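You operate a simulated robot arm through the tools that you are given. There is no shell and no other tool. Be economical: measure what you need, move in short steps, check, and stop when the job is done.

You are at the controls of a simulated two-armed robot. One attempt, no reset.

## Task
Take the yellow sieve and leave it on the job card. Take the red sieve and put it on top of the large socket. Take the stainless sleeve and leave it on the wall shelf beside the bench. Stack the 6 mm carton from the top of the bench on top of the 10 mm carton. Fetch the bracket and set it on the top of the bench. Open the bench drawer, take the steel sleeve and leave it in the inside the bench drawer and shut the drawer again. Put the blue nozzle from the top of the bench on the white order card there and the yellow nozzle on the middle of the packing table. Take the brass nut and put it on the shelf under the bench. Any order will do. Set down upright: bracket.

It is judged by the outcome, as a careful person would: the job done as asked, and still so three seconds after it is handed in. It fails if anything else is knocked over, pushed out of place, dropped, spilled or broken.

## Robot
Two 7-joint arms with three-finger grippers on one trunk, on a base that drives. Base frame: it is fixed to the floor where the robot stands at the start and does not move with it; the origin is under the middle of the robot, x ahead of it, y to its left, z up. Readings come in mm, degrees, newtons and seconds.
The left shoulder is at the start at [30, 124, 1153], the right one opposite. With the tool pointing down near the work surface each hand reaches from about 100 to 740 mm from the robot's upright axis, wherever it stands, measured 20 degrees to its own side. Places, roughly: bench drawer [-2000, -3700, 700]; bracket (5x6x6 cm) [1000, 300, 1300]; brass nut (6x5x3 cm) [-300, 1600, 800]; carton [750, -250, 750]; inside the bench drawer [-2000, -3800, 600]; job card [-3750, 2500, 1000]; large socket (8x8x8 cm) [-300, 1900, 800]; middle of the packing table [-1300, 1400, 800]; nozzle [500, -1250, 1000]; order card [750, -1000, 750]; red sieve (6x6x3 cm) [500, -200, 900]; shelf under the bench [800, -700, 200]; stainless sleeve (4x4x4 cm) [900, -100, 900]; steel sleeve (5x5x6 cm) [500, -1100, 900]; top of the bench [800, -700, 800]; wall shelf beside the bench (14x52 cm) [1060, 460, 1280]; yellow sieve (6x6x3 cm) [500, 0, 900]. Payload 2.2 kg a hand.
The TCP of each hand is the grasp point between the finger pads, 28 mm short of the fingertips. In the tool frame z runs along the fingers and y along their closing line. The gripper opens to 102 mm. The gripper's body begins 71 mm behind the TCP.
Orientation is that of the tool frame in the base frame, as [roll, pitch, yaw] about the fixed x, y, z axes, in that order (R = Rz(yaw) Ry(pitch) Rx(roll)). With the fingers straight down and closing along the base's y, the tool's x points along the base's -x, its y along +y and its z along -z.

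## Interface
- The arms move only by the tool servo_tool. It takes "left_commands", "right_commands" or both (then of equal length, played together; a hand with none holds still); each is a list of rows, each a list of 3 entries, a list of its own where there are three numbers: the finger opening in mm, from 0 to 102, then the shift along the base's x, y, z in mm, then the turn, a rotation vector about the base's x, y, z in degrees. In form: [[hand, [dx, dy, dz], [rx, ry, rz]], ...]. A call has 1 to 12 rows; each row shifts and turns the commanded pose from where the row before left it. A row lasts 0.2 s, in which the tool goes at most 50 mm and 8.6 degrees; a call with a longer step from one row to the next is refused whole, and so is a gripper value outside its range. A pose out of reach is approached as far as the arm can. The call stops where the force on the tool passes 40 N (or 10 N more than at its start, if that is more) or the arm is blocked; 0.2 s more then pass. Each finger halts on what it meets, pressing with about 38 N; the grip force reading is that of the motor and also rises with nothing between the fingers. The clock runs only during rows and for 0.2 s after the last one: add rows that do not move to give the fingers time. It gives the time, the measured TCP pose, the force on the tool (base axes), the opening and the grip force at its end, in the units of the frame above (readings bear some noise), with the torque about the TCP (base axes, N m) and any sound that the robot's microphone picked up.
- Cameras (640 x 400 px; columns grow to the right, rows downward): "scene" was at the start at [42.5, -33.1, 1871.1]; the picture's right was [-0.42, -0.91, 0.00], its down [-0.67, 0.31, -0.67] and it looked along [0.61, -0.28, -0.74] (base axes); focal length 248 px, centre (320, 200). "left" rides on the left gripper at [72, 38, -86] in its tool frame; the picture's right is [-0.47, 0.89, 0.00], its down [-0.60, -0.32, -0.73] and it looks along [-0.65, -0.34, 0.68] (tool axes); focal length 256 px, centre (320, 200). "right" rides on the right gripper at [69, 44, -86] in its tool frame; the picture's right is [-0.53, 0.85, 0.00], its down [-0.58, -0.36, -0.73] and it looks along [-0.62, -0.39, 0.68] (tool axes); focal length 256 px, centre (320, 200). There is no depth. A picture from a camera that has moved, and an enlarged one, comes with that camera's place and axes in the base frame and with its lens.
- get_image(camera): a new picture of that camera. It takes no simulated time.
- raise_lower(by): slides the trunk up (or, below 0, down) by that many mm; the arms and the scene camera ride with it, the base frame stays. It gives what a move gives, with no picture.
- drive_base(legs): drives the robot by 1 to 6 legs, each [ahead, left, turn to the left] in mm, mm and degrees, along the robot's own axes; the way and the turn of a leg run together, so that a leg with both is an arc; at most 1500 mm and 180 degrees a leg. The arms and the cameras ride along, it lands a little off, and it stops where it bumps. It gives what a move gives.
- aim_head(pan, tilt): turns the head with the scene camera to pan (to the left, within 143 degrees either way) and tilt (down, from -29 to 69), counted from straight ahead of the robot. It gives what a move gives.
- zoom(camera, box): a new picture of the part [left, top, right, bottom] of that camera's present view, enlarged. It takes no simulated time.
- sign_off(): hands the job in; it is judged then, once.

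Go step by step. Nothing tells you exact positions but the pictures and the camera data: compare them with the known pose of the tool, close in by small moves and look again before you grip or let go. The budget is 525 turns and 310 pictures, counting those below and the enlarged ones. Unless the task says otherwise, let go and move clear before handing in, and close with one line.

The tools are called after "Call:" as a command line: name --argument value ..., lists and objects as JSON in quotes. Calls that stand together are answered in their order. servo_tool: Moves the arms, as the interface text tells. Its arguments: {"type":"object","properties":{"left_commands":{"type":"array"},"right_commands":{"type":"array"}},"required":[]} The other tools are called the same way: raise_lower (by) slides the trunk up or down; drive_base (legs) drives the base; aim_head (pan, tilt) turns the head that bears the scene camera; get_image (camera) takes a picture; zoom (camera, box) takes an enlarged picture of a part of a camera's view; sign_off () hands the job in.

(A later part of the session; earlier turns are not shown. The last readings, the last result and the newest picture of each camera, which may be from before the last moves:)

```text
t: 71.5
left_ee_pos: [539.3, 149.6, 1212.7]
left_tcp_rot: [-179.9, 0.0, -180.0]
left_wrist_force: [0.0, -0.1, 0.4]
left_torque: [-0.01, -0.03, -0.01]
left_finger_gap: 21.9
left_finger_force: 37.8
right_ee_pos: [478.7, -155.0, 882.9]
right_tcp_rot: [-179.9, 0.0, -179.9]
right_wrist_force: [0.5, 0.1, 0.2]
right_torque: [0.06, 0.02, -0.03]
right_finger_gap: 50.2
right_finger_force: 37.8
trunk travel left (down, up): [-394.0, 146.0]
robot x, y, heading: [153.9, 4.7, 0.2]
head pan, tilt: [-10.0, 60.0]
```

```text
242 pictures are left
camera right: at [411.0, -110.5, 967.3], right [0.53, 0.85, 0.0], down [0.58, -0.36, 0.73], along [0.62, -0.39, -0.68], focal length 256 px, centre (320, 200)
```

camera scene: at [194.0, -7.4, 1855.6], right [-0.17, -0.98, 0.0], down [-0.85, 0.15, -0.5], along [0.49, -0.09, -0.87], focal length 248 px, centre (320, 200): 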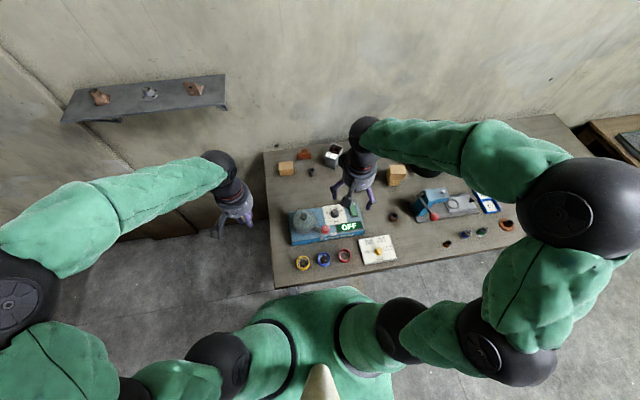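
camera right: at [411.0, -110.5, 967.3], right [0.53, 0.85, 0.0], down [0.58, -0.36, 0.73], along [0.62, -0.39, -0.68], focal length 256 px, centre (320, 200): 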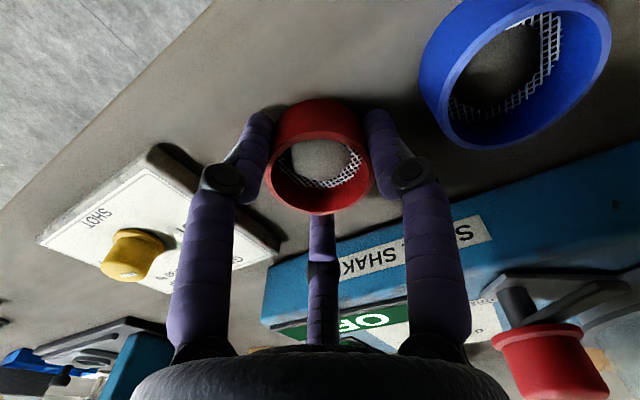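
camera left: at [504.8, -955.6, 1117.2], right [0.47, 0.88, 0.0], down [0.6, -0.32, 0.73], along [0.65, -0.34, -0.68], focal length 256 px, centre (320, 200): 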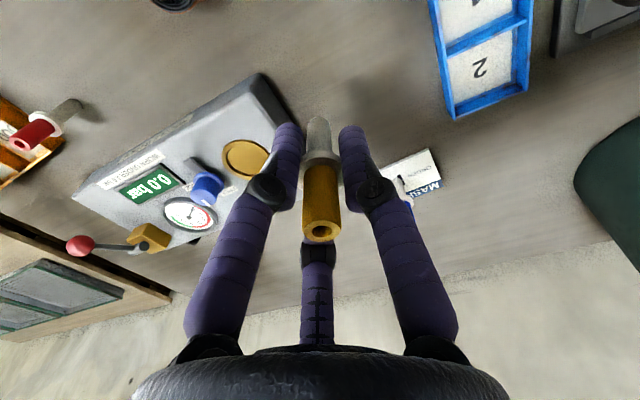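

Gripped. I lift the sieve and drive to the front of the packing table with both items held level.

Call:
servo_tool --right_commands '[[40, [0, 0, 40], [0, 0, 0]], [40, [0, 0, 45], [0, 0, 0]], [40, [0, 0, 45], [0, 0, 0]], [40, [0, 0, 45], [0, 0, 0]], [40, [0, 0, 45], [0, 0, 0]], [40, [0, 0, 45], [0, 0, 0]]]'

Call:
get_image --camera "right"

Call:
drive_base --legs '[[-350, 0, 0], [0, 0, 90], [500, 700, 0]]'

Call:
aim_head --pan 0 --tilt 45

Call:
get_image --camera "scene"

```text
t: 72.9
left_ee_pos: [538.3, 148.7, 1212.7]
left_tcp_rot: [179.9, -0.1, -180.0]
left_wrist_force: [0.1, 0.2, -0.3]
left_torque: [0.0, -0.01, -0.02]
left_finger_gap: 22.1
left_finger_force: 38.1
right_ee_pos: [476.3, -154.0, 1150.0]
right_tcp_rot: [-179.9, -0.1, -179.9]
right_wrist_force: [0.2, 0.1, -0.5]
right_torque: [-0.03, -0.06, 0.02]
right_finger_gap: 50.6
right_finger_force: 38.0
trunk travel left (down, up): [-394.0, 146.0]
robot x, y, heading: [156.1, 4.3, 0.0]
head pan, tilt: [-10.0, 60.0]
```

```text
241 pictures are left
camera right: at [408.1, -110.0, 1235.0], right [0.53, 0.85, 0.0], down [0.58, -0.36, 0.73], along [0.62, -0.39, -0.68], focal length 256 px, centre (320, 200)
```

right: 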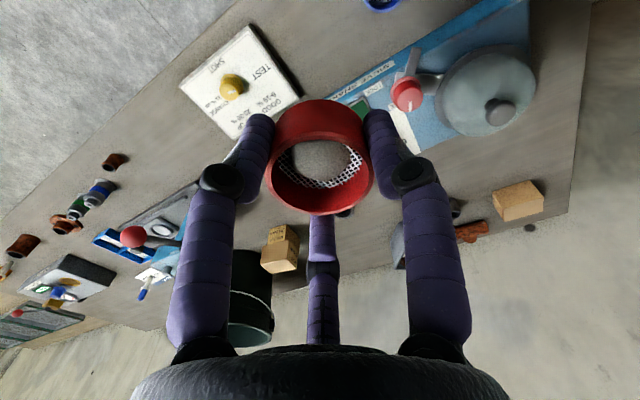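

```text
t: 83.2
left_ee_pos: [-1034.2, 911.3, 1212.1]
left_tcp_rot: [-179.9, 0.0, -91.5]
left_wrist_force: [0.0, 0.5, -0.9]
left_torque: [0.02, 0.02, -0.01]
left_finger_gap: 22.0
left_finger_force: 37.5
right_ee_pos: [-733.3, 841.7, 1150.5]
right_tcp_rot: [-180.0, -0.1, -91.4]
right_wrist_force: [-0.1, 0.8, -1.2]
right_torque: [0.01, -0.02, 0.0]
right_finger_gap: 50.2
right_finger_force: 38.2
trunk travel left (down, up): [-394.0, 146.0]
robot x, y, heading: [-896.9, 523.1, 88.6]
head pan, tilt: [-10.0, 60.0]
```

```text
t: 84.0
left_ee_pos: [-1033.8, 912.0, 1213.0]
left_tcp_rot: [-180.0, -0.1, -91.5]
left_wrist_force: [0.4, 0.5, 0.2]
left_torque: [-0.01, 0.03, -0.03]
left_finger_gap: 21.7
left_finger_force: 37.8
right_ee_pos: [-732.1, 841.1, 1150.3]
right_tcp_rot: [-179.9, 0.0, -91.4]
right_wrist_force: [-0.6, -0.4, -1.6]
right_torque: [-0.02, -0.03, 0.01]
right_finger_gap: 50.4
right_finger_force: 38.2
trunk travel left (down, up): [-394.0, 146.0]
robot x, y, heading: [-898.6, 524.8, 88.7]
head pan, tilt: [0.0, 45.0]
```

```text
240 pictures are left
camera scene: at [-897.4, 577.0, 1875.0], right [1.0, -0.03, 0.0], down [-0.02, -0.71, -0.71], along [0.02, 0.71, -0.71], focal length 248 px, centre (320, 200)
```

scene: 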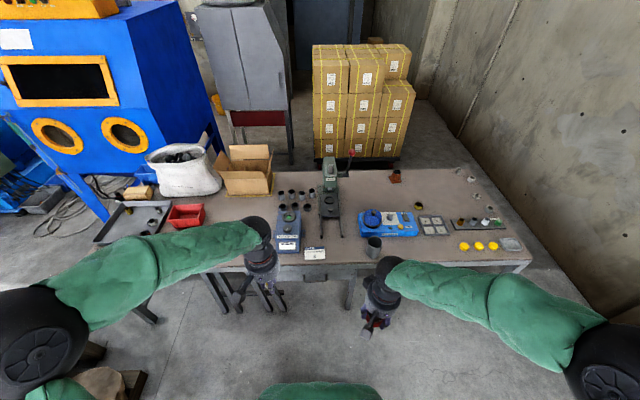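

The packing table is ahead, its front edge near y 1210; the middle spot near [-1300, 1400] should be clear. I drive closer and look with the left hand's camera.

Call:
drive_base --legs '[[370, 290, 1.4]]'

Call:
get_image --camera "left"

Call:
get_image --camera "scene"

```text
t: 86.8
left_ee_pos: [-1325.6, 1284.5, 1212.9]
left_tcp_rot: [180.0, -0.1, -90.5]
left_wrist_force: [0.5, 0.4, 1.0]
left_torque: [0.02, -0.01, 0.0]
left_finger_gap: 21.8
left_finger_force: 38.2
right_ee_pos: [-1022.5, 1219.3, 1149.8]
right_tcp_rot: [179.9, -0.1, -90.7]
right_wrist_force: [-1.2, -0.3, -0.7]
right_torque: [-0.01, 0.02, -0.03]
right_finger_gap: 50.4
right_finger_force: 38.2
trunk travel left (down, up): [-394.0, 146.0]
robot x, y, heading: [-1181.8, 899.8, 89.4]
head pan, tilt: [0.0, 45.0]
```

```text
239 pictures are left
camera left: at [-1363.6, 1212.4, 1298.4], right [-0.88, 0.47, 0.0], down [0.32, 0.6, 0.73], along [0.35, 0.64, -0.68], focal length 256 px, centre (320, 200)
```

left: 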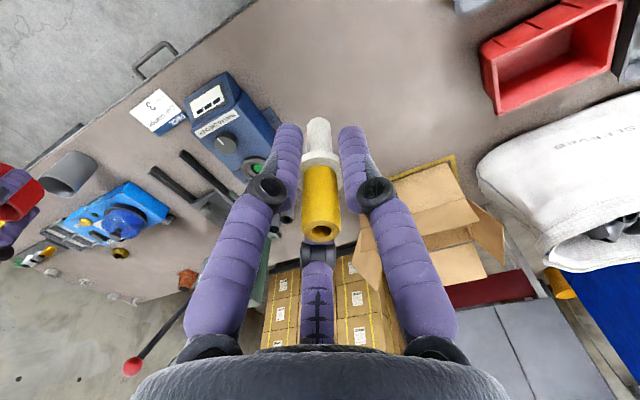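

```text
238 pictures are left
camera scene: at [-1183.6, 952.5, 1875.1], right [1.0, -0.01, 0.0], down [-0.01, -0.71, -0.71], along [0.01, 0.71, -0.71], focal length 248 px, centre (320, 200)
```

scene: 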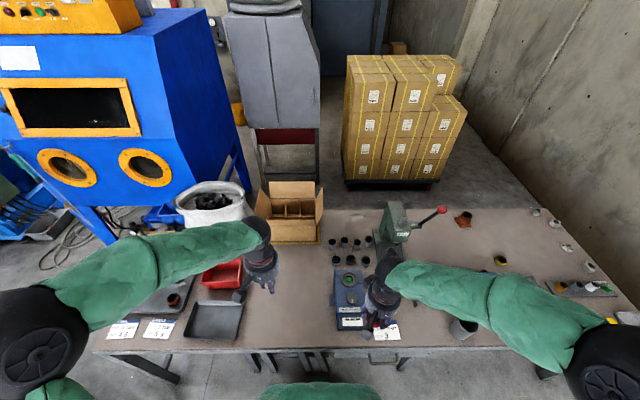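

The free middle area is around [-1290, 1430]. I bring the yellow nozzle there and lower.

Call:
servo_tool --left_commands '[[8, [8, 43, 0], [0, 0, 0]], [8, [8, 43, 0], [0, 0, 0]], [8, [9, 44, 0], [0, 0, 0]], [8, [0, 0, -48], [0, 0, 0]], [8, [0, 0, -48], [0, 0, 0]], [8, [0, 0, -48], [0, 0, 0]], [8, [0, 0, -48], [0, 0, 0]], [8, [0, 0, -48], [0, 0, 0]], [8, [0, 0, -48], [0, 0, 0]], [8, [0, 0, -20], [0, 0, 0]], [8, [0, 0, 0], [0, 0, 0]]]'

Call:
get_image --camera "left"

Call:
get_image --camera "scene"

```text
t: 89.2
left_ee_pos: [-1300.6, 1415.4, 905.6]
left_tcp_rot: [-179.8, 0.0, -90.5]
left_wrist_force: [0.8, 0.4, -0.6]
left_torque: [0.01, 0.04, 0.02]
left_finger_gap: 21.8
left_finger_force: 37.8
right_ee_pos: [-1021.3, 1219.3, 1149.7]
right_tcp_rot: [180.0, 0.0, -90.6]
right_wrist_force: [0.8, -0.3, -1.1]
right_torque: [-0.01, -0.01, -0.02]
right_finger_gap: 50.6
right_finger_force: 38.0
trunk travel left (down, up): [-394.0, 146.0]
robot x, y, heading: [-1184.5, 905.5, 89.3]
head pan, tilt: [0.0, 45.0]
```

```text
237 pictures are left
camera left: at [-1339.1, 1342.9, 990.5], right [-0.88, 0.47, 0.0], down [0.32, 0.6, 0.73], along [0.35, 0.64, -0.68], focal length 256 px, centre (320, 200)
```

left: 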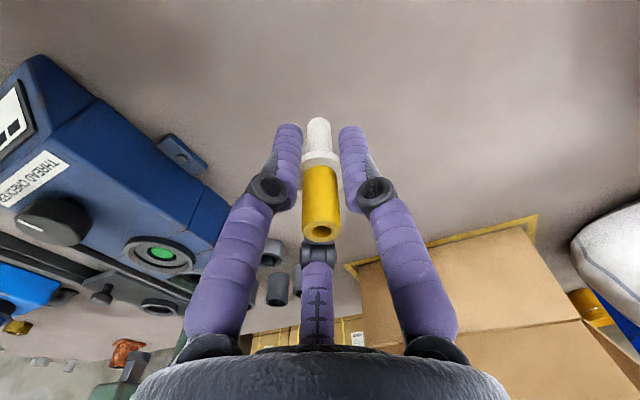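

```text
236 pictures are left
camera scene: at [-1183.2, 952.0, 1875.1], right [1.0, -0.01, 0.0], down [-0.01, -0.71, -0.71], along [0.01, 0.71, -0.71], focal length 248 px, centre (320, 200)
```

scene: 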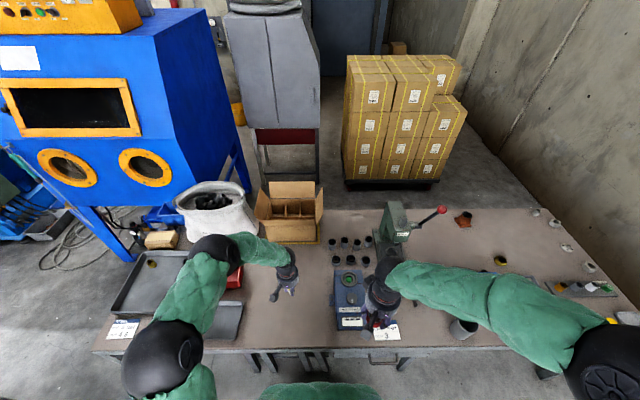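

Call:
servo_tool --left_commands '[[8, [0, 0, -30], [0, 0, 0]], [8, [0, 0, -10], [0, 0, 0]], [8, [0, 0, -4], [0, 0, 0]], [8, [0, 0, -4], [0, 0, 0]], [8, [0, 0, -4], [0, 0, 0]], [8, [0, 0, 0], [0, 0, 0]]]'

Call:
get_image --camera "left"

```text
t: 90.6
left_ee_pos: [-1299.3, 1414.5, 852.6]
left_tcp_rot: [-179.9, 0.0, -90.5]
left_wrist_force: [-0.2, 0.3, -0.4]
left_torque: [-0.01, -0.02, -0.01]
left_finger_gap: 21.6
left_finger_force: 38.1
right_ee_pos: [-1021.6, 1218.5, 1149.5]
right_tcp_rot: [180.0, -0.2, -90.6]
right_wrist_force: [0.1, 0.3, -0.8]
right_torque: [-0.04, -0.03, 0.0]
right_finger_gap: 50.6
right_finger_force: 38.3
trunk travel left (down, up): [-394.0, 146.0]
robot x, y, heading: [-1182.3, 902.7, 89.5]
head pan, tilt: [0.0, 45.0]
```

```text
235 pictures are left
camera left: at [-1337.6, 1342.7, 938.4], right [-0.88, 0.47, 0.0], down [0.32, 0.6, 0.73], along [0.35, 0.64, -0.68], focal length 256 px, centre (320, 200)
```

left: 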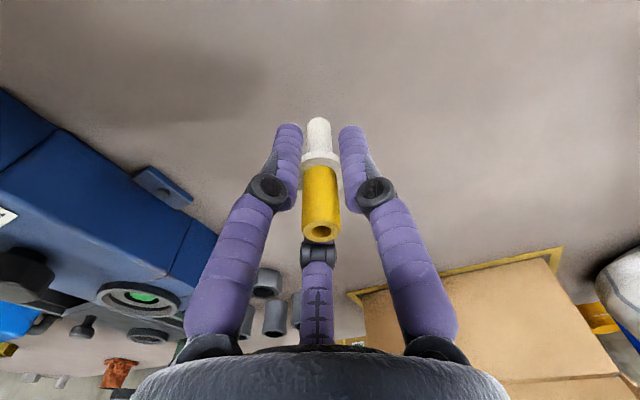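

Call:
servo_tool --left_commands '[[8, [0, 0, -8], [0, 0, 0]], [8, [0, 0, -4], [0, 0, 0]], [8, [0, 0, -4], [0, 0, 0]], [8, [0, 0, -4], [0, 0, 0]], [8, [0, 0, -4], [0, 0, 0]], [8, [0, 0, 0], [0, 0, 0]]]'

```text
t: 92.0
left_ee_pos: [-1299.8, 1414.3, 828.8]
left_tcp_rot: [179.9, 0.0, -90.5]
left_wrist_force: [0.9, 1.6, 0.3]
left_torque: [0.01, -0.01, 0.0]
left_finger_gap: 22.0
left_finger_force: 38.4
right_ee_pos: [-1022.3, 1218.9, 1150.5]
right_tcp_rot: [179.9, 0.0, -90.6]
right_wrist_force: [0.0, 0.0, -1.1]
right_torque: [0.03, 0.02, -0.02]
right_finger_gap: 50.9
right_finger_force: 38.1
trunk travel left (down, up): [-394.0, 146.0]
robot x, y, heading: [-1181.8, 902.3, 89.4]
head pan, tilt: [0.0, 45.0]
```

Call:
servo_tool --left_commands '[[8, [0, 0, -3], [0, 0, 0]], [8, [0, 0, -3], [0, 0, 0]], [8, [0, 0, 0], [0, 0, 0]]]'

Call:
get_image --camera "left"

```text
t: 92.8
left_ee_pos: [-1300.3, 1413.9, 822.3]
left_tcp_rot: [180.0, 0.0, -90.5]
left_wrist_force: [0.2, -0.5, 0.1]
left_torque: [0.01, 0.01, -0.01]
left_finger_gap: 21.6
left_finger_force: 37.8
right_ee_pos: [-1022.7, 1219.6, 1149.0]
right_tcp_rot: [-179.9, -0.1, -90.6]
right_wrist_force: [0.8, -0.8, -0.4]
right_torque: [0.01, 0.01, 0.02]
right_finger_gap: 50.5
right_finger_force: 38.8
trunk travel left (down, up): [-394.0, 146.0]
robot x, y, heading: [-1186.4, 898.1, 89.6]
head pan, tilt: [0.0, 45.0]
```

```text
234 pictures are left
camera left: at [-1338.2, 1341.7, 908.8], right [-0.88, 0.47, 0.0], down [0.32, 0.6, 0.73], along [0.35, 0.64, -0.68], focal length 256 px, centre (320, 200)
```

left: 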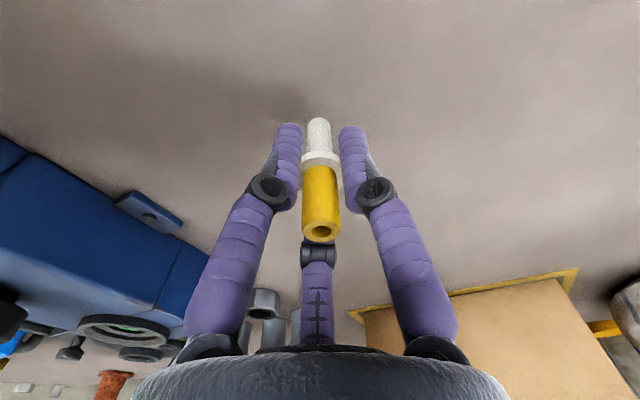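

Almost there; I continue in small steps until contact.

Call:
servo_tool --left_commands '[[8, [0, 0, -2], [0, 0, 0]], [8, [0, 0, -2], [0, 0, 0]], [8, [0, 0, -2], [0, 0, 0]], [8, [0, 0, 0], [0, 0, 0]]]'

```text
t: 93.8
left_ee_pos: [-1298.9, 1413.4, 817.1]
left_tcp_rot: [-179.9, 0.0, -90.7]
left_wrist_force: [-0.2, 0.4, -0.2]
left_torque: [0.01, -0.01, -0.02]
left_finger_gap: 21.9
left_finger_force: 38.5
right_ee_pos: [-1022.0, 1219.3, 1150.3]
right_tcp_rot: [180.0, -0.1, -90.6]
right_wrist_force: [-0.1, -0.7, -1.1]
right_torque: [0.02, -0.02, 0.01]
right_finger_gap: 50.5
right_finger_force: 38.0
trunk travel left (down, up): [-394.0, 146.0]
robot x, y, heading: [-1183.0, 898.1, 89.4]
head pan, tilt: [0.0, 45.0]
```

Call:
servo_tool --left_commands '[[8, [0, 0, -2], [0, 0, 0]], [8, [0, 0, -2], [0, 0, 0]], [8, [0, 0, -2], [0, 0, 0]], [8, [0, 0, -2], [0, 0, 0]], [8, [0, 0, 0], [0, 0, 0]]]'

```text
t: 95.0
left_ee_pos: [-1300.9, 1414.7, 810.2]
left_tcp_rot: [-179.9, -0.1, -90.6]
left_wrist_force: [0.9, -0.7, 3.2]
left_torque: [-0.04, -0.03, -0.02]
left_finger_gap: 21.9
left_finger_force: 38.1
right_ee_pos: [-1022.7, 1219.5, 1149.2]
right_tcp_rot: [180.0, 0.0, -90.6]
right_wrist_force: [0.7, 0.6, -1.7]
right_torque: [-0.01, -0.02, 0.02]
right_finger_gap: 50.7
right_finger_force: 38.7
trunk travel left (down, up): [-394.0, 146.0]
robot x, y, heading: [-1184.4, 901.8, 89.4]
head pan, tilt: [0.0, 45.0]
```

Contact. I let go and rise.

Call:
servo_tool --left_commands '[[28, [0, 0, 0], [0, 0, 0]], [45, [0, 0, 0], [0, 0, 0]], [65, [0, 0, 0], [0, 0, 0]], [65, [0, 0, 0], [0, 0, 0]], [65, [0, 0, 40], [0, 0, 0]], [65, [0, 0, 45], [0, 0, 0]], [65, [0, 0, 45], [0, 0, 0]], [65, [0, -20, 45], [0, 0, 0]], [65, [0, -20, 45], [0, 0, 0]]]'

Call:
get_image --camera "left"

```text
t: 97.0
left_ee_pos: [-1301.4, 1371.0, 1028.7]
left_tcp_rot: [-180.0, -0.2, -90.5]
left_wrist_force: [0.7, -1.2, -0.5]
left_torque: [0.01, -0.01, 0.01]
left_finger_gap: 65.2
left_finger_force: 0.0
right_ee_pos: [-1020.9, 1217.6, 1149.8]
right_tcp_rot: [-180.0, 0.0, -90.5]
right_wrist_force: [0.1, 0.1, -0.8]
right_torque: [0.02, -0.01, -0.01]
right_finger_gap: 50.5
right_finger_force: 37.5
trunk travel left (down, up): [-394.0, 146.0]
robot x, y, heading: [-1185.2, 904.8, 89.2]
head pan, tilt: [0.0, 45.0]
```

```text
233 pictures are left
camera left: at [-1339.3, 1298.6, 1115.1], right [-0.88, 0.47, 0.0], down [0.32, 0.6, 0.73], along [0.35, 0.64, -0.68], focal length 256 px, centre (320, 200)
```

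left: 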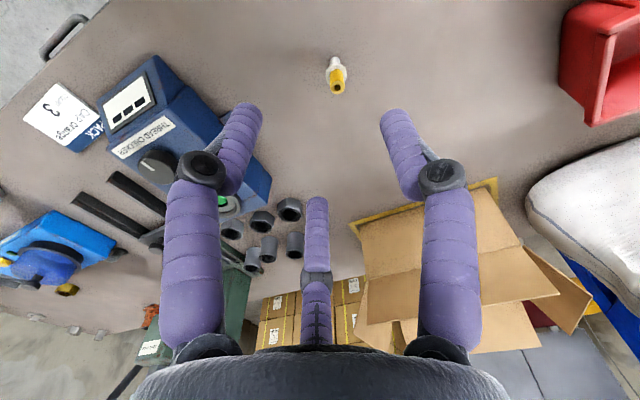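

The yellow nozzle stands in the middle of the packing table. The socket is near the table's far edge, so I drive around the right end to the back, starting with a retreat.

Call:
drive_base --legs '[[-300, 0, 0.5], [0, -1480, 0], [0, -150, 0]]'

Call:
get_image --camera "scene"

```text
t: 107.0
left_ee_pos: [328.9, 1056.0, 1028.2]
left_tcp_rot: [180.0, -0.1, -90.6]
left_wrist_force: [-0.3, 0.3, 0.5]
left_torque: [0.0, 0.03, -0.01]
left_finger_gap: 65.0
left_finger_force: 0.0
right_ee_pos: [607.9, 902.1, 1149.9]
right_tcp_rot: [-180.0, -0.2, -90.6]
right_wrist_force: [0.0, 0.8, -2.1]
right_torque: [0.0, 0.05, 0.01]
right_finger_gap: 50.6
right_finger_force: 37.9
trunk travel left (down, up): [-394.0, 146.0]
robot x, y, heading: [443.5, 582.0, 89.5]
head pan, tilt: [0.0, 45.0]
```

```text
232 pictures are left
camera scene: at [447.9, 634.7, 1875.1], right [1.0, -0.01, 0.0], down [-0.01, -0.71, -0.71], along [0.01, 0.71, -0.71], focal length 248 px, centre (320, 200)
```

scene: 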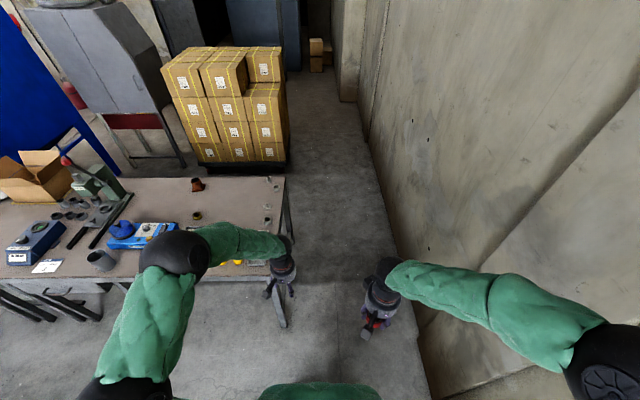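

Call:
drive_base --legs '[[0, -70, 0.5], [900, 0, 0], [900, 0, 0]]'

Call:
get_image --camera "scene"

```text
t: 116.6
left_ee_pos: [383.8, 2847.6, 1029.2]
left_tcp_rot: [-179.9, 0.0, -89.7]
left_wrist_force: [0.2, -0.4, 0.3]
left_torque: [-0.03, 0.02, 0.01]
left_finger_gap: 65.0
left_finger_force: 0.0
right_ee_pos: [666.4, 2698.0, 1149.5]
right_tcp_rot: [180.0, -0.1, -89.7]
right_wrist_force: [-0.8, -1.0, -0.7]
right_torque: [-0.01, -0.01, -0.01]
right_finger_gap: 50.1
right_finger_force: 38.1
trunk travel left (down, up): [-394.0, 146.0]
robot x, y, heading: [512.0, 2378.8, 90.3]
head pan, tilt: [0.0, 45.0]
```

```text
231 pictures are left
camera scene: at [509.7, 2428.5, 1875.1], right [1.0, 0.01, 0.0], down [0.0, -0.71, -0.71], along [0.0, 0.71, -0.71], focal length 248 px, centre (320, 200)
```

scene: 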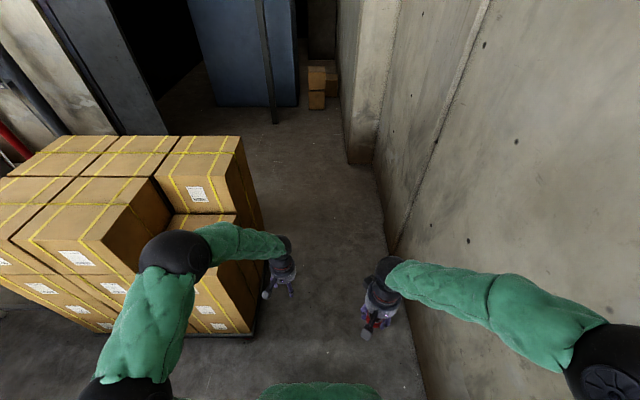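

Call:
drive_base --legs '[[-20, 80, 0], [0, 0, 179.5], [0, -500, 0]]'

Call:
aim_head --pan -25 --tilt 50

Call:
get_image --camera "scene"

```text
t: 127.5
left_ee_pos: [33.0, 1900.7, 1028.2]
left_tcp_rot: [-180.0, 0.0, 87.7]
left_wrist_force: [-0.5, 0.7, 0.2]
left_torque: [0.0, -0.02, -0.02]
left_finger_gap: 64.7
left_finger_force: 0.0
right_ee_pos: [-240.3, 2062.3, 1149.9]
right_tcp_rot: [180.0, -0.1, 87.7]
right_wrist_force: [0.4, 0.8, -0.8]
right_torque: [-0.01, 0.0, -0.05]
right_finger_gap: 50.3
right_finger_force: 38.2
trunk travel left (down, up): [-394.0, 146.0]
robot x, y, heading: [-68.8, 2373.8, -92.2]
head pan, tilt: [0.0, 45.0]
```

```text
t: 128.4
left_ee_pos: [33.3, 1899.5, 1028.5]
left_tcp_rot: [-179.9, -0.1, 87.8]
left_wrist_force: [0.8, 0.7, 0.0]
left_torque: [0.02, 0.02, 0.03]
left_finger_gap: 65.1
left_finger_force: 0.0
right_ee_pos: [-240.2, 2062.6, 1150.0]
right_tcp_rot: [-180.0, -0.1, 87.7]
right_wrist_force: [0.2, -0.1, -1.6]
right_torque: [0.01, 0.03, 0.0]
right_finger_gap: 50.6
right_finger_force: 38.2
trunk travel left (down, up): [-394.0, 146.0]
robot x, y, heading: [-69.5, 2376.4, -92.4]
head pan, tilt: [-25.0, 50.0]
```

```text
230 pictures are left
camera scene: at [-103.2, 2336.3, 1868.2], right [-0.89, 0.46, 0.0], down [0.35, 0.68, -0.64], along [-0.29, -0.57, -0.77], focal length 248 px, centre (320, 200)
```

scene: 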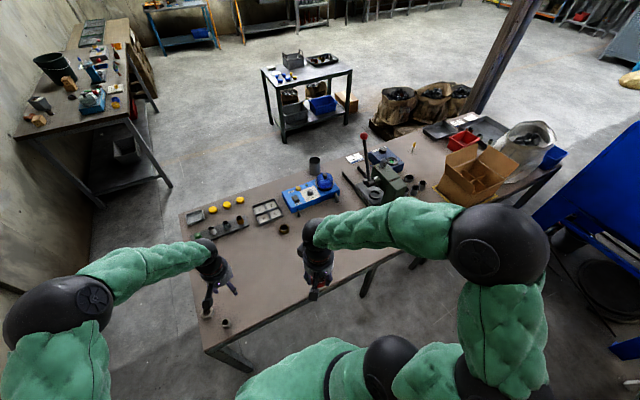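

Call:
drive_base --legs '[[80, -230, 2]]'

Call:
get_image --camera "scene"

Call:
get_image --camera "right"

```text
t: 130.2
left_ee_pos: [-185.4, 1830.3, 1027.8]
left_tcp_rot: [-180.0, -0.1, 89.6]
left_wrist_force: [-0.6, -0.2, 1.1]
left_torque: [0.02, -0.03, 0.0]
left_finger_gap: 65.2
left_finger_force: 0.1
right_ee_pos: [-465.3, 1984.4, 1149.2]
right_tcp_rot: [-180.0, 0.0, 89.5]
right_wrist_force: [-0.3, -0.9, -1.6]
right_torque: [0.01, -0.01, -0.01]
right_finger_gap: 50.5
right_finger_force: 37.7
trunk travel left (down, up): [-394.0, 146.0]
robot x, y, heading: [-304.9, 2301.8, -90.6]
head pan, tilt: [-25.0, 50.0]
```

```text
229 pictures are left
camera scene: at [-337.2, 2262.5, 1868.1], right [-0.9, 0.43, 0.0], down [0.33, 0.69, -0.64], along [-0.28, -0.58, -0.77], focal length 248 px, centre (320, 200)
```

scene: 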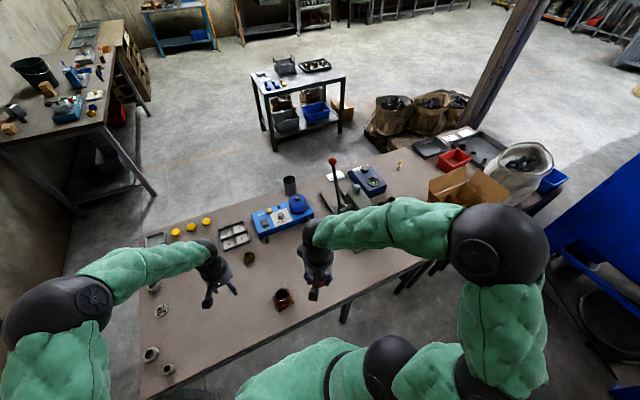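

```text
228 pictures are left
camera right: at [-420.3, 2053.6, 1234.3], right [0.84, -0.54, 0.0], down [-0.37, -0.58, 0.73], along [-0.39, -0.61, -0.68], focal length 256 px, centre (320, 200)
```

right: 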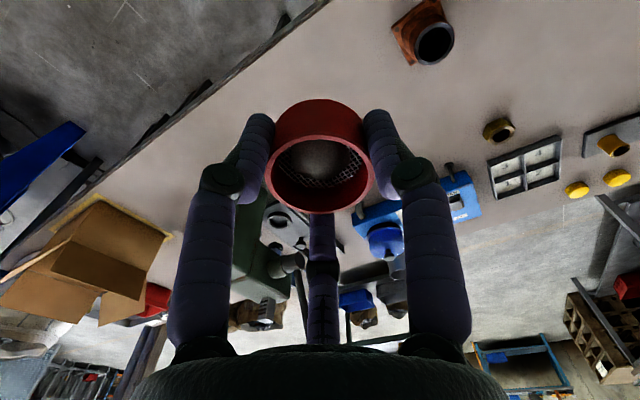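

Call:
zoom --camera "scene" --box '[230, 240, 350, 320]'

Call:
zoom --camera "right" --box '[370, 0, 530, 100]'

```text
5.00 times, centred on (290, 280) of scene
camera zoom: at [-337.2, 2262.5, 1868.1], right [-0.9, 0.43, 0.0], down [0.33, 0.69, -0.64], along [-0.28, -0.58, -0.77], focal length 1241 px, centre (470, -200)
```

zoom: 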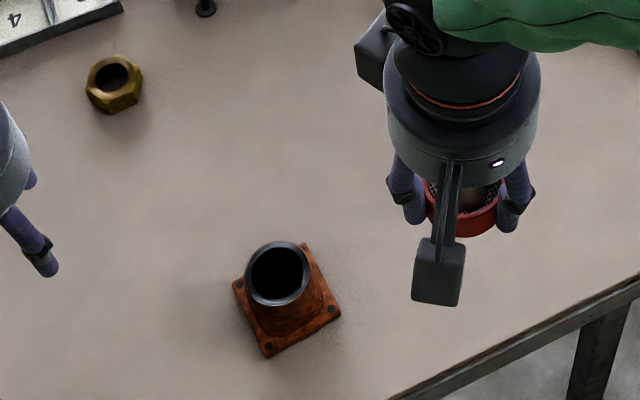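

```text
4.00 times, centred on (450, 50) of right
camera zoom: at [-420.3, 2053.6, 1234.3], right [0.84, -0.54, 0.0], down [-0.37, -0.58, 0.73], along [-0.39, -0.61, -0.68], focal length 1024 px, centre (-200, 800)
```

zoom: 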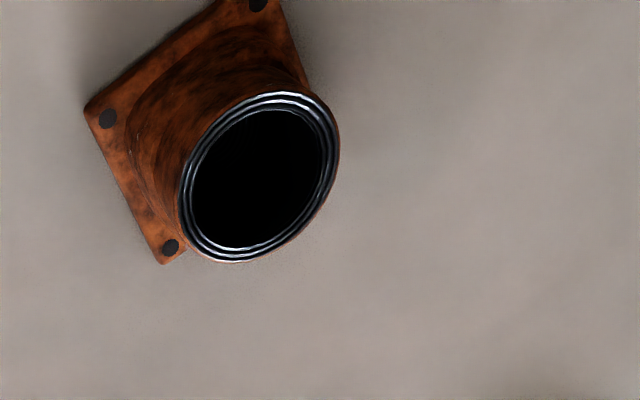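

The socket's ring is near [-348, 1874]. I move the left hand aside and bring the sieve above the socket.

Call:
servo_tool --left_commands '[[65, [40, 10, 20], [0, 0, 0]], [65, [40, 10, 20], [0, 0, 0]], [65, [40, 10, 20], [0, 0, 0]], [65, [40, 10, 20], [0, 0, 0]], [65, [0, 0, 0], [0, 0, 0]], [65, [0, 0, 0], [0, 0, 0]], [65, [0, 0, 0], [0, 0, 0]], [65, [0, 0, 0], [0, 0, 0]], [65, [0, 0, 0], [0, 0, 0]]]' --right_commands '[[40, [29, -27, 0], [0, 0, 0]], [40, [29, -27, 0], [0, 0, 0]], [40, [29, -28, 0], [0, 0, 0]], [40, [30, -28, 0], [0, 0, 0]], [40, [0, 0, -48], [0, 0, 0]], [40, [0, 0, -48], [0, 0, 0]], [40, [0, 0, -48], [0, 0, 0]], [40, [0, 0, -48], [0, 0, 0]], [40, [0, 0, -40], [0, 0, 0]]]'

Call:
get_image --camera "right"

Call:
zoom --camera "scene" --box '[230, 240, 350, 320]'

```text
t: 132.2
left_ee_pos: [-26.2, 1871.5, 1107.7]
left_tcp_rot: [-179.8, -0.1, 89.6]
left_wrist_force: [1.2, 0.1, 0.8]
left_torque: [0.02, -0.01, 0.01]
left_finger_gap: 64.8
left_finger_force: 0.2
right_ee_pos: [-347.0, 1873.2, 916.3]
right_tcp_rot: [180.0, 0.0, 89.5]
right_wrist_force: [0.5, -0.3, -1.3]
right_torque: [0.0, -0.02, -0.03]
right_finger_gap: 50.2
right_finger_force: 38.1
trunk travel left (down, up): [-394.0, 146.0]
robot x, y, heading: [-305.8, 2298.1, -90.5]
head pan, tilt: [-25.0, 50.0]
```

```text
225 pictures are left
camera right: at [-302.2, 1943.5, 1001.8], right [0.84, -0.54, 0.0], down [-0.37, -0.57, 0.73], along [-0.39, -0.62, -0.68], focal length 256 px, centre (320, 200)
```

right: 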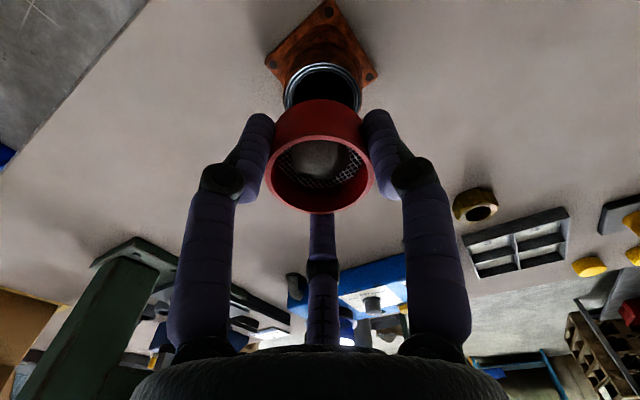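

```text
5.00 times, centred on (290, 280) of scene
camera zoom: at [-336.2, 2262.3, 1868.2], right [-0.9, 0.43, 0.0], down [0.33, 0.69, -0.64], along [-0.28, -0.58, -0.77], focal length 1241 px, centre (470, -200)
```

zoom: 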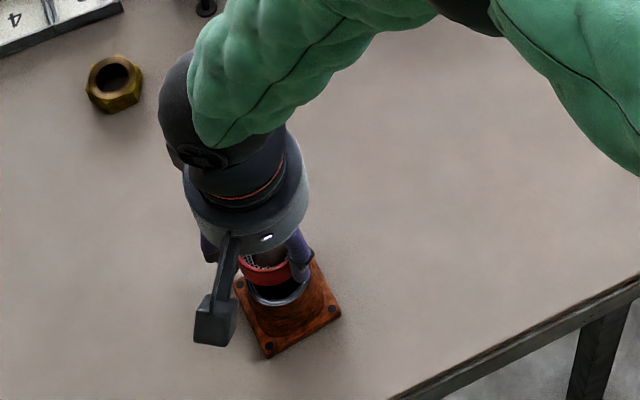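

Call:
zoom --camera "right" --box '[250, 40, 410, 140]'

```text
4.00 times, centred on (330, 90) of right
camera zoom: at [-302.2, 1943.5, 1001.8], right [0.84, -0.54, 0.0], down [-0.37, -0.57, 0.73], along [-0.39, -0.62, -0.68], focal length 1024 px, centre (280, 640)
```

zoom: 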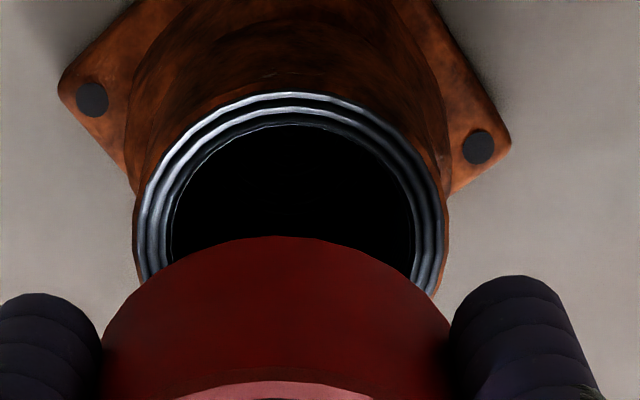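

Call:
servo_tool --right_commands '[[40, [2, 1, -20], [0, 0, 0]], [40, [0, 0, -10], [0, 0, 0]], [40, [0, 0, -4], [0, 0, 0]], [40, [0, 0, 0], [0, 0, 0]]]'

Call:
zoom --camera "right" --box '[250, 40, 410, 140]'

Call:
zoom --camera "scene" --box '[260, 275, 320, 315]'

```text
t: 133.2
left_ee_pos: [-26.1, 1871.3, 1107.1]
left_tcp_rot: [-179.9, 0.0, 89.7]
left_wrist_force: [0.1, -0.5, -0.2]
left_torque: [-0.01, 0.0, 0.01]
left_finger_gap: 65.0
left_finger_force: 0.0
right_ee_pos: [-345.2, 1874.1, 882.8]
right_tcp_rot: [-179.8, -0.1, 89.6]
right_wrist_force: [-0.7, 0.9, -0.6]
right_torque: [0.03, -0.05, -0.03]
right_finger_gap: 50.7
right_finger_force: 38.1
trunk travel left (down, up): [-394.0, 146.0]
robot x, y, heading: [-303.2, 2304.0, -90.4]
head pan, tilt: [-25.0, 50.0]
```

```text
4.00 times, centred on (330, 90) of right
camera zoom: at [-300.3, 1945.1, 968.3], right [0.84, -0.54, 0.0], down [-0.37, -0.58, 0.73], along [-0.39, -0.61, -0.68], focal length 1024 px, centre (280, 640)
```

zoom: 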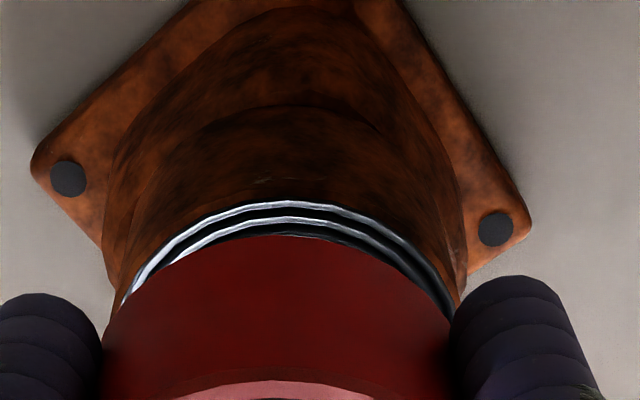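

```text
10.00 times, centred on (290, 295) of scene
camera zoom: at [-336.2, 2262.8, 1868.2], right [-0.9, 0.43, 0.0], down [0.33, 0.69, -0.64], along [-0.28, -0.58, -0.77], focal length 2483 px, centre (620, -750)
```

zoom: 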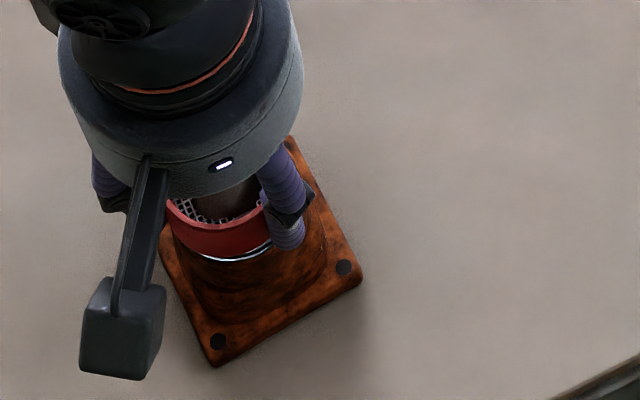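

Nearly on the ring and well centred. I lower in small steps to contact.

Call:
servo_tool --right_commands '[[40, [0, 0, -4], [0, 0, 0]], [40, [0, 0, -2], [0, 0, 0]], [40, [0, 0, -2], [0, 0, 0]], [40, [0, 0, 0], [0, 0, 0]]]'

Call:
zoom --camera "scene" --box '[260, 275, 320, 315]'

```text
t: 134.2
left_ee_pos: [-26.0, 1871.9, 1107.4]
left_tcp_rot: [-179.9, 0.0, 89.6]
left_wrist_force: [1.0, -0.6, -0.6]
left_torque: [0.02, 0.02, -0.01]
left_finger_gap: 65.0
left_finger_force: 0.1
right_ee_pos: [-344.6, 1875.6, 875.3]
right_tcp_rot: [-180.0, 0.0, 89.7]
right_wrist_force: [-0.6, 0.3, -1.7]
right_torque: [0.0, -0.03, 0.0]
right_finger_gap: 50.3
right_finger_force: 38.0
trunk travel left (down, up): [-394.0, 146.0]
robot x, y, heading: [-305.6, 2304.4, -90.4]
head pan, tilt: [-25.0, 50.0]
```

```text
10.00 times, centred on (290, 295) of scene
camera zoom: at [-336.2, 2262.8, 1868.2], right [-0.9, 0.43, 0.0], down [0.33, 0.69, -0.64], along [-0.28, -0.58, -0.77], focal length 2483 px, centre (620, -750)
```

zoom: 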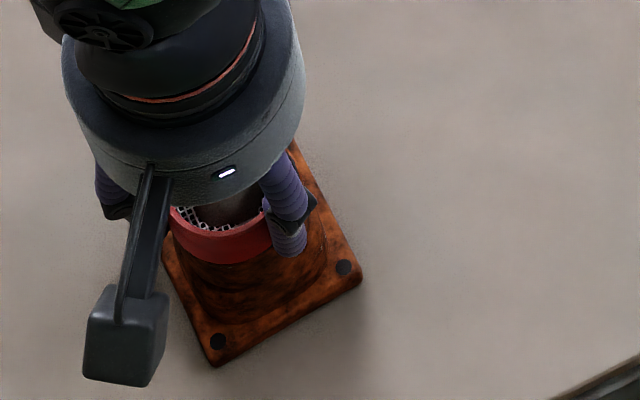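

Call:
servo_tool --right_commands '[[40, [0, 0, -2], [0, 0, 0]], [40, [0, 0, -2], [0, 0, 0]], [40, [0, 0, -1], [0, 0, 0]], [40, [0, 0, 0], [0, 0, 0]]]'

```text
t: 135.2
left_ee_pos: [-25.5, 1871.8, 1107.8]
left_tcp_rot: [-179.9, -0.1, 89.6]
left_wrist_force: [-0.4, 0.5, -0.3]
left_torque: [0.02, 0.0, -0.04]
left_finger_gap: 65.2
left_finger_force: 0.1
right_ee_pos: [-346.6, 1875.3, 870.0]
right_tcp_rot: [-179.9, -0.1, 89.5]
right_wrist_force: [-0.5, 0.4, -0.3]
right_torque: [0.02, -0.01, 0.02]
right_finger_gap: 50.4
right_finger_force: 38.1
trunk travel left (down, up): [-394.0, 146.0]
robot x, y, heading: [-303.8, 2300.1, -90.4]
head pan, tilt: [-25.0, 50.0]
```

Call:
servo_tool --right_commands '[[40, [0, 0, -2], [0, 0, 0]], [40, [0, 0, -2], [0, 0, 0]], [40, [0, 0, -2], [0, 0, 0]], [40, [0, 0, 0], [0, 0, 0]]]'

Call:
zoom --camera "scene" --box '[260, 275, 320, 315]'

```text
t: 136.2
left_ee_pos: [-25.1, 1870.7, 1106.7]
left_tcp_rot: [-179.9, 0.1, 89.7]
left_wrist_force: [0.3, 0.3, 0.0]
left_torque: [0.03, -0.01, 0.01]
left_finger_gap: 65.2
left_finger_force: 0.0
right_ee_pos: [-346.9, 1875.2, 864.4]
right_tcp_rot: [180.0, -0.2, 89.7]
right_wrist_force: [0.1, -0.1, -0.5]
right_torque: [0.01, 0.0, -0.02]
right_finger_gap: 50.6
right_finger_force: 38.1
trunk travel left (down, up): [-394.0, 146.0]
robot x, y, heading: [-303.7, 2303.9, -90.2]
head pan, tilt: [-25.0, 50.0]
```

```text
10.00 times, centred on (290, 295) of scene
camera zoom: at [-336.2, 2262.8, 1868.2], right [-0.9, 0.43, 0.0], down [0.33, 0.69, -0.64], along [-0.28, -0.58, -0.77], focal length 2483 px, centre (620, -750)
```

zoom: 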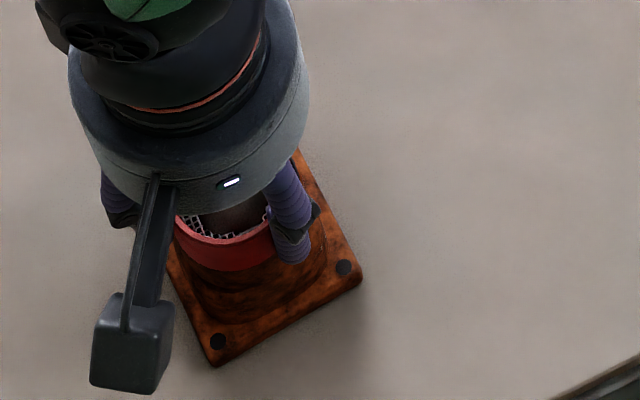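

Call:
servo_tool --right_commands '[[40, [0, 0, -2], [0, 0, 0]], [40, [0, 0, -2], [0, 0, 0]], [40, [0, 0, 0], [0, 0, 0]]]'

Call:
zoom --camera "right" --box '[250, 40, 410, 140]'

```text
t: 137.0
left_ee_pos: [-26.0, 1873.0, 1108.0]
left_tcp_rot: [-179.9, 0.0, 89.6]
left_wrist_force: [-0.4, 0.1, 0.5]
left_torque: [0.01, 0.01, 0.0]
left_finger_gap: 64.9
left_finger_force: 0.0
right_ee_pos: [-345.6, 1874.8, 862.0]
right_tcp_rot: [179.9, 0.2, 89.6]
right_wrist_force: [0.8, 4.8, 28.9]
right_torque: [0.17, 0.17, 0.03]
right_finger_gap: 50.7
right_finger_force: 38.1
trunk travel left (down, up): [-394.0, 146.0]
robot x, y, heading: [-300.5, 2300.9, -90.5]
head pan, tilt: [-25.0, 50.0]
```

```text
4.00 times, centred on (330, 90) of right
camera zoom: at [-300.8, 1945.2, 947.0], right [0.84, -0.54, 0.0], down [-0.37, -0.57, 0.73], along [-0.39, -0.62, -0.68], focal length 1024 px, centre (280, 640)
```

zoom: 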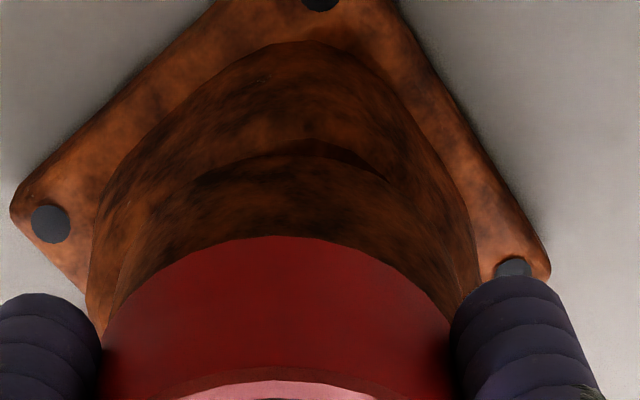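

Firm contact with the sieve centred on the ring. I ease, open and rise.

Call:
servo_tool --right_commands '[[40, [0, 0, 3], [0, 0, 0]], [55, [0, 0, 0], [0, 0, 0]], [75, [0, 0, 0], [0, 0, 0]], [90, [0, 0, 0], [0, 0, 0]], [90, [0, 0, 35], [0, 0, 0]], [90, [0, 0, 45], [0, 0, 0]], [90, [0, 0, 45], [0, 0, 0]], [90, [0, 40, 20], [0, 0, 0]]]'

Call:
get_image --camera "right"

Call:
zoom --camera "scene" --box '[230, 240, 350, 320]'

```text
t: 138.8
left_ee_pos: [-25.6, 1873.1, 1108.0]
left_tcp_rot: [179.9, 0.0, 89.6]
left_wrist_force: [0.4, 0.1, -0.2]
left_torque: [-0.07, 0.02, 0.03]
left_finger_gap: 65.0
left_finger_force: 0.0
right_ee_pos: [-347.1, 1915.5, 1011.4]
right_tcp_rot: [-180.0, 0.0, 89.8]
right_wrist_force: [0.0, 1.3, -0.2]
right_torque: [-0.04, 0.0, -0.01]
right_finger_gap: 89.7
right_finger_force: 0.0
trunk travel left (down, up): [-394.0, 146.0]
robot x, y, heading: [-305.5, 2301.4, -90.4]
head pan, tilt: [-25.0, 50.0]
```

```text
217 pictures are left
camera right: at [-301.9, 1985.4, 1095.3], right [0.84, -0.54, 0.0], down [-0.37, -0.57, 0.73], along [-0.39, -0.62, -0.68], focal length 256 px, centre (320, 200)
```

right: 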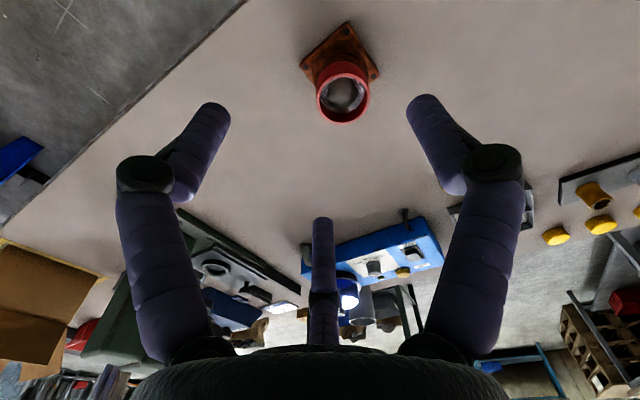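

```text
5.00 times, centred on (290, 280) of scene
camera zoom: at [-336.5, 2266.1, 1868.2], right [-0.9, 0.43, 0.0], down [0.33, 0.69, -0.64], along [-0.28, -0.58, -0.77], focal length 1241 px, centre (470, -200)
```

zoom: 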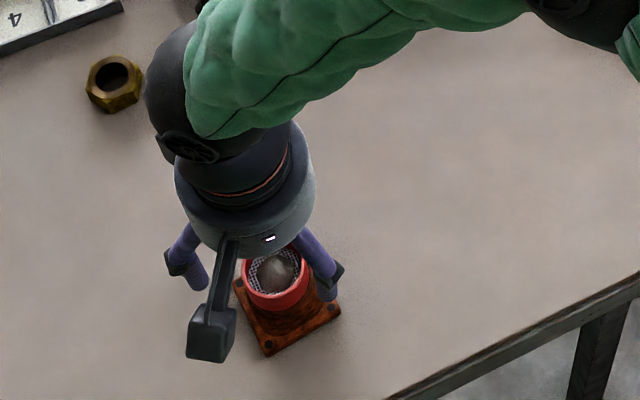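

The red sieve rests on the large socket. Next the brass nut near [-269, 1617] with the left hand; the right hand moves away first.

Call:
servo_tool --right_commands '[[90, [0, 25, 40], [0, 0, 0]], [90, [-35, 20, 20], [0, 0, 0]], [90, [-45, 15, 0], [0, 0, 0]], [90, [-45, 15, 0], [0, 0, 0]], [90, [-45, 0, 0], [0, 0, 0]]]' --left_commands '[[102, [-20, -40, -10], [0, 0, 0]], [102, [-40, -28, -5], [0, 0, 0]], [102, [-40, -28, -5], [0, 0, 0]], [102, [-40, -28, -5], [0, 0, 0]], [102, [-40, -28, -5], [0, 0, 0]]]'

Call:
servo_tool --left_commands '[[90, [-16, -28, -30], [0, 0, 0]], [90, [-16, -28, -30], [0, 0, 0]], [90, [-16, -14, -35], [0, 0, 0]], [90, [-13, 0, -35], [0, 0, 0]], [90, [0, 0, 0], [0, 0, 0]]]'

Call:
get_image --camera "left"

Call:
get_image --camera "scene"

```text
t: 140.0
left_ee_pos: [-207.9, 1719.0, 1076.2]
left_tcp_rot: [179.9, -0.1, 89.6]
left_wrist_force: [-1.0, -0.2, 0.1]
left_torque: [0.05, -0.04, 0.01]
left_finger_gap: 101.8
left_finger_force: 0.1
right_ee_pos: [-518.1, 1990.8, 1069.0]
right_tcp_rot: [179.9, -0.1, 89.7]
right_wrist_force: [0.1, 0.2, 0.3]
right_torque: [0.02, 0.0, -0.03]
right_finger_gap: 90.2
right_finger_force: 0.1
trunk travel left (down, up): [-394.0, 146.0]
robot x, y, heading: [-304.4, 2306.1, -90.4]
head pan, tilt: [-25.0, 50.0]
```

```text
t: 141.2
left_ee_pos: [-267.1, 1649.1, 947.3]
left_tcp_rot: [-179.9, 0.1, 89.6]
left_wrist_force: [-0.3, 0.1, 0.4]
left_torque: [0.01, 0.03, -0.02]
left_finger_gap: 89.9
left_finger_force: 0.0
right_ee_pos: [-515.5, 1993.0, 1070.4]
right_tcp_rot: [179.9, 0.0, 89.6]
right_wrist_force: [0.0, -0.1, 0.2]
right_torque: [0.01, 0.06, -0.01]
right_finger_gap: 89.9
right_finger_force: 0.0
trunk travel left (down, up): [-394.0, 146.0]
robot x, y, heading: [-302.6, 2301.1, -90.5]
head pan, tilt: [-25.0, 50.0]
```

```text
215 pictures are left
camera left: at [-227.7, 1721.3, 1032.9], right [0.88, -0.47, 0.0], down [-0.32, -0.6, 0.73], along [-0.34, -0.65, -0.68], focal length 256 px, centre (320, 200)
```

left: 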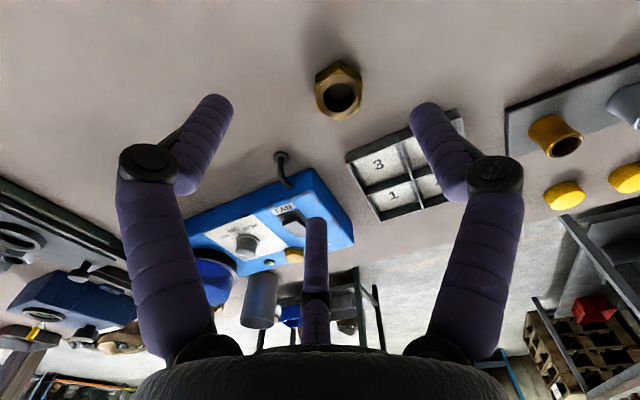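

```text
214 pictures are left
camera scene: at [-335.7, 2263.8, 1868.2], right [-0.9, 0.43, 0.0], down [0.33, 0.69, -0.64], along [-0.28, -0.58, -0.77], focal length 248 px, centre (320, 200)
```

scene: 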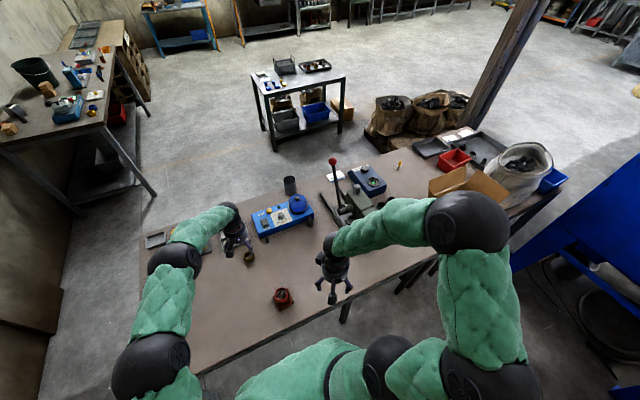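

Call:
zoom --camera "left" --box '[280, 30, 400, 130]'

```text
4.00 times, centred on (340, 80) of left
camera zoom: at [-227.7, 1721.3, 1032.9], right [0.88, -0.47, 0.0], down [-0.32, -0.6, 0.73], along [-0.34, -0.65, -0.68], focal length 1024 px, centre (240, 680)
```

zoom: 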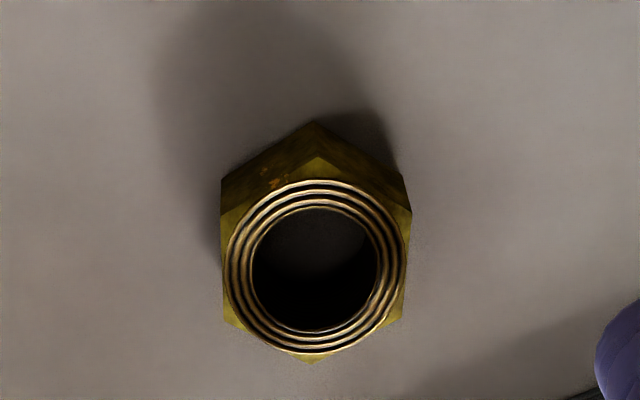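

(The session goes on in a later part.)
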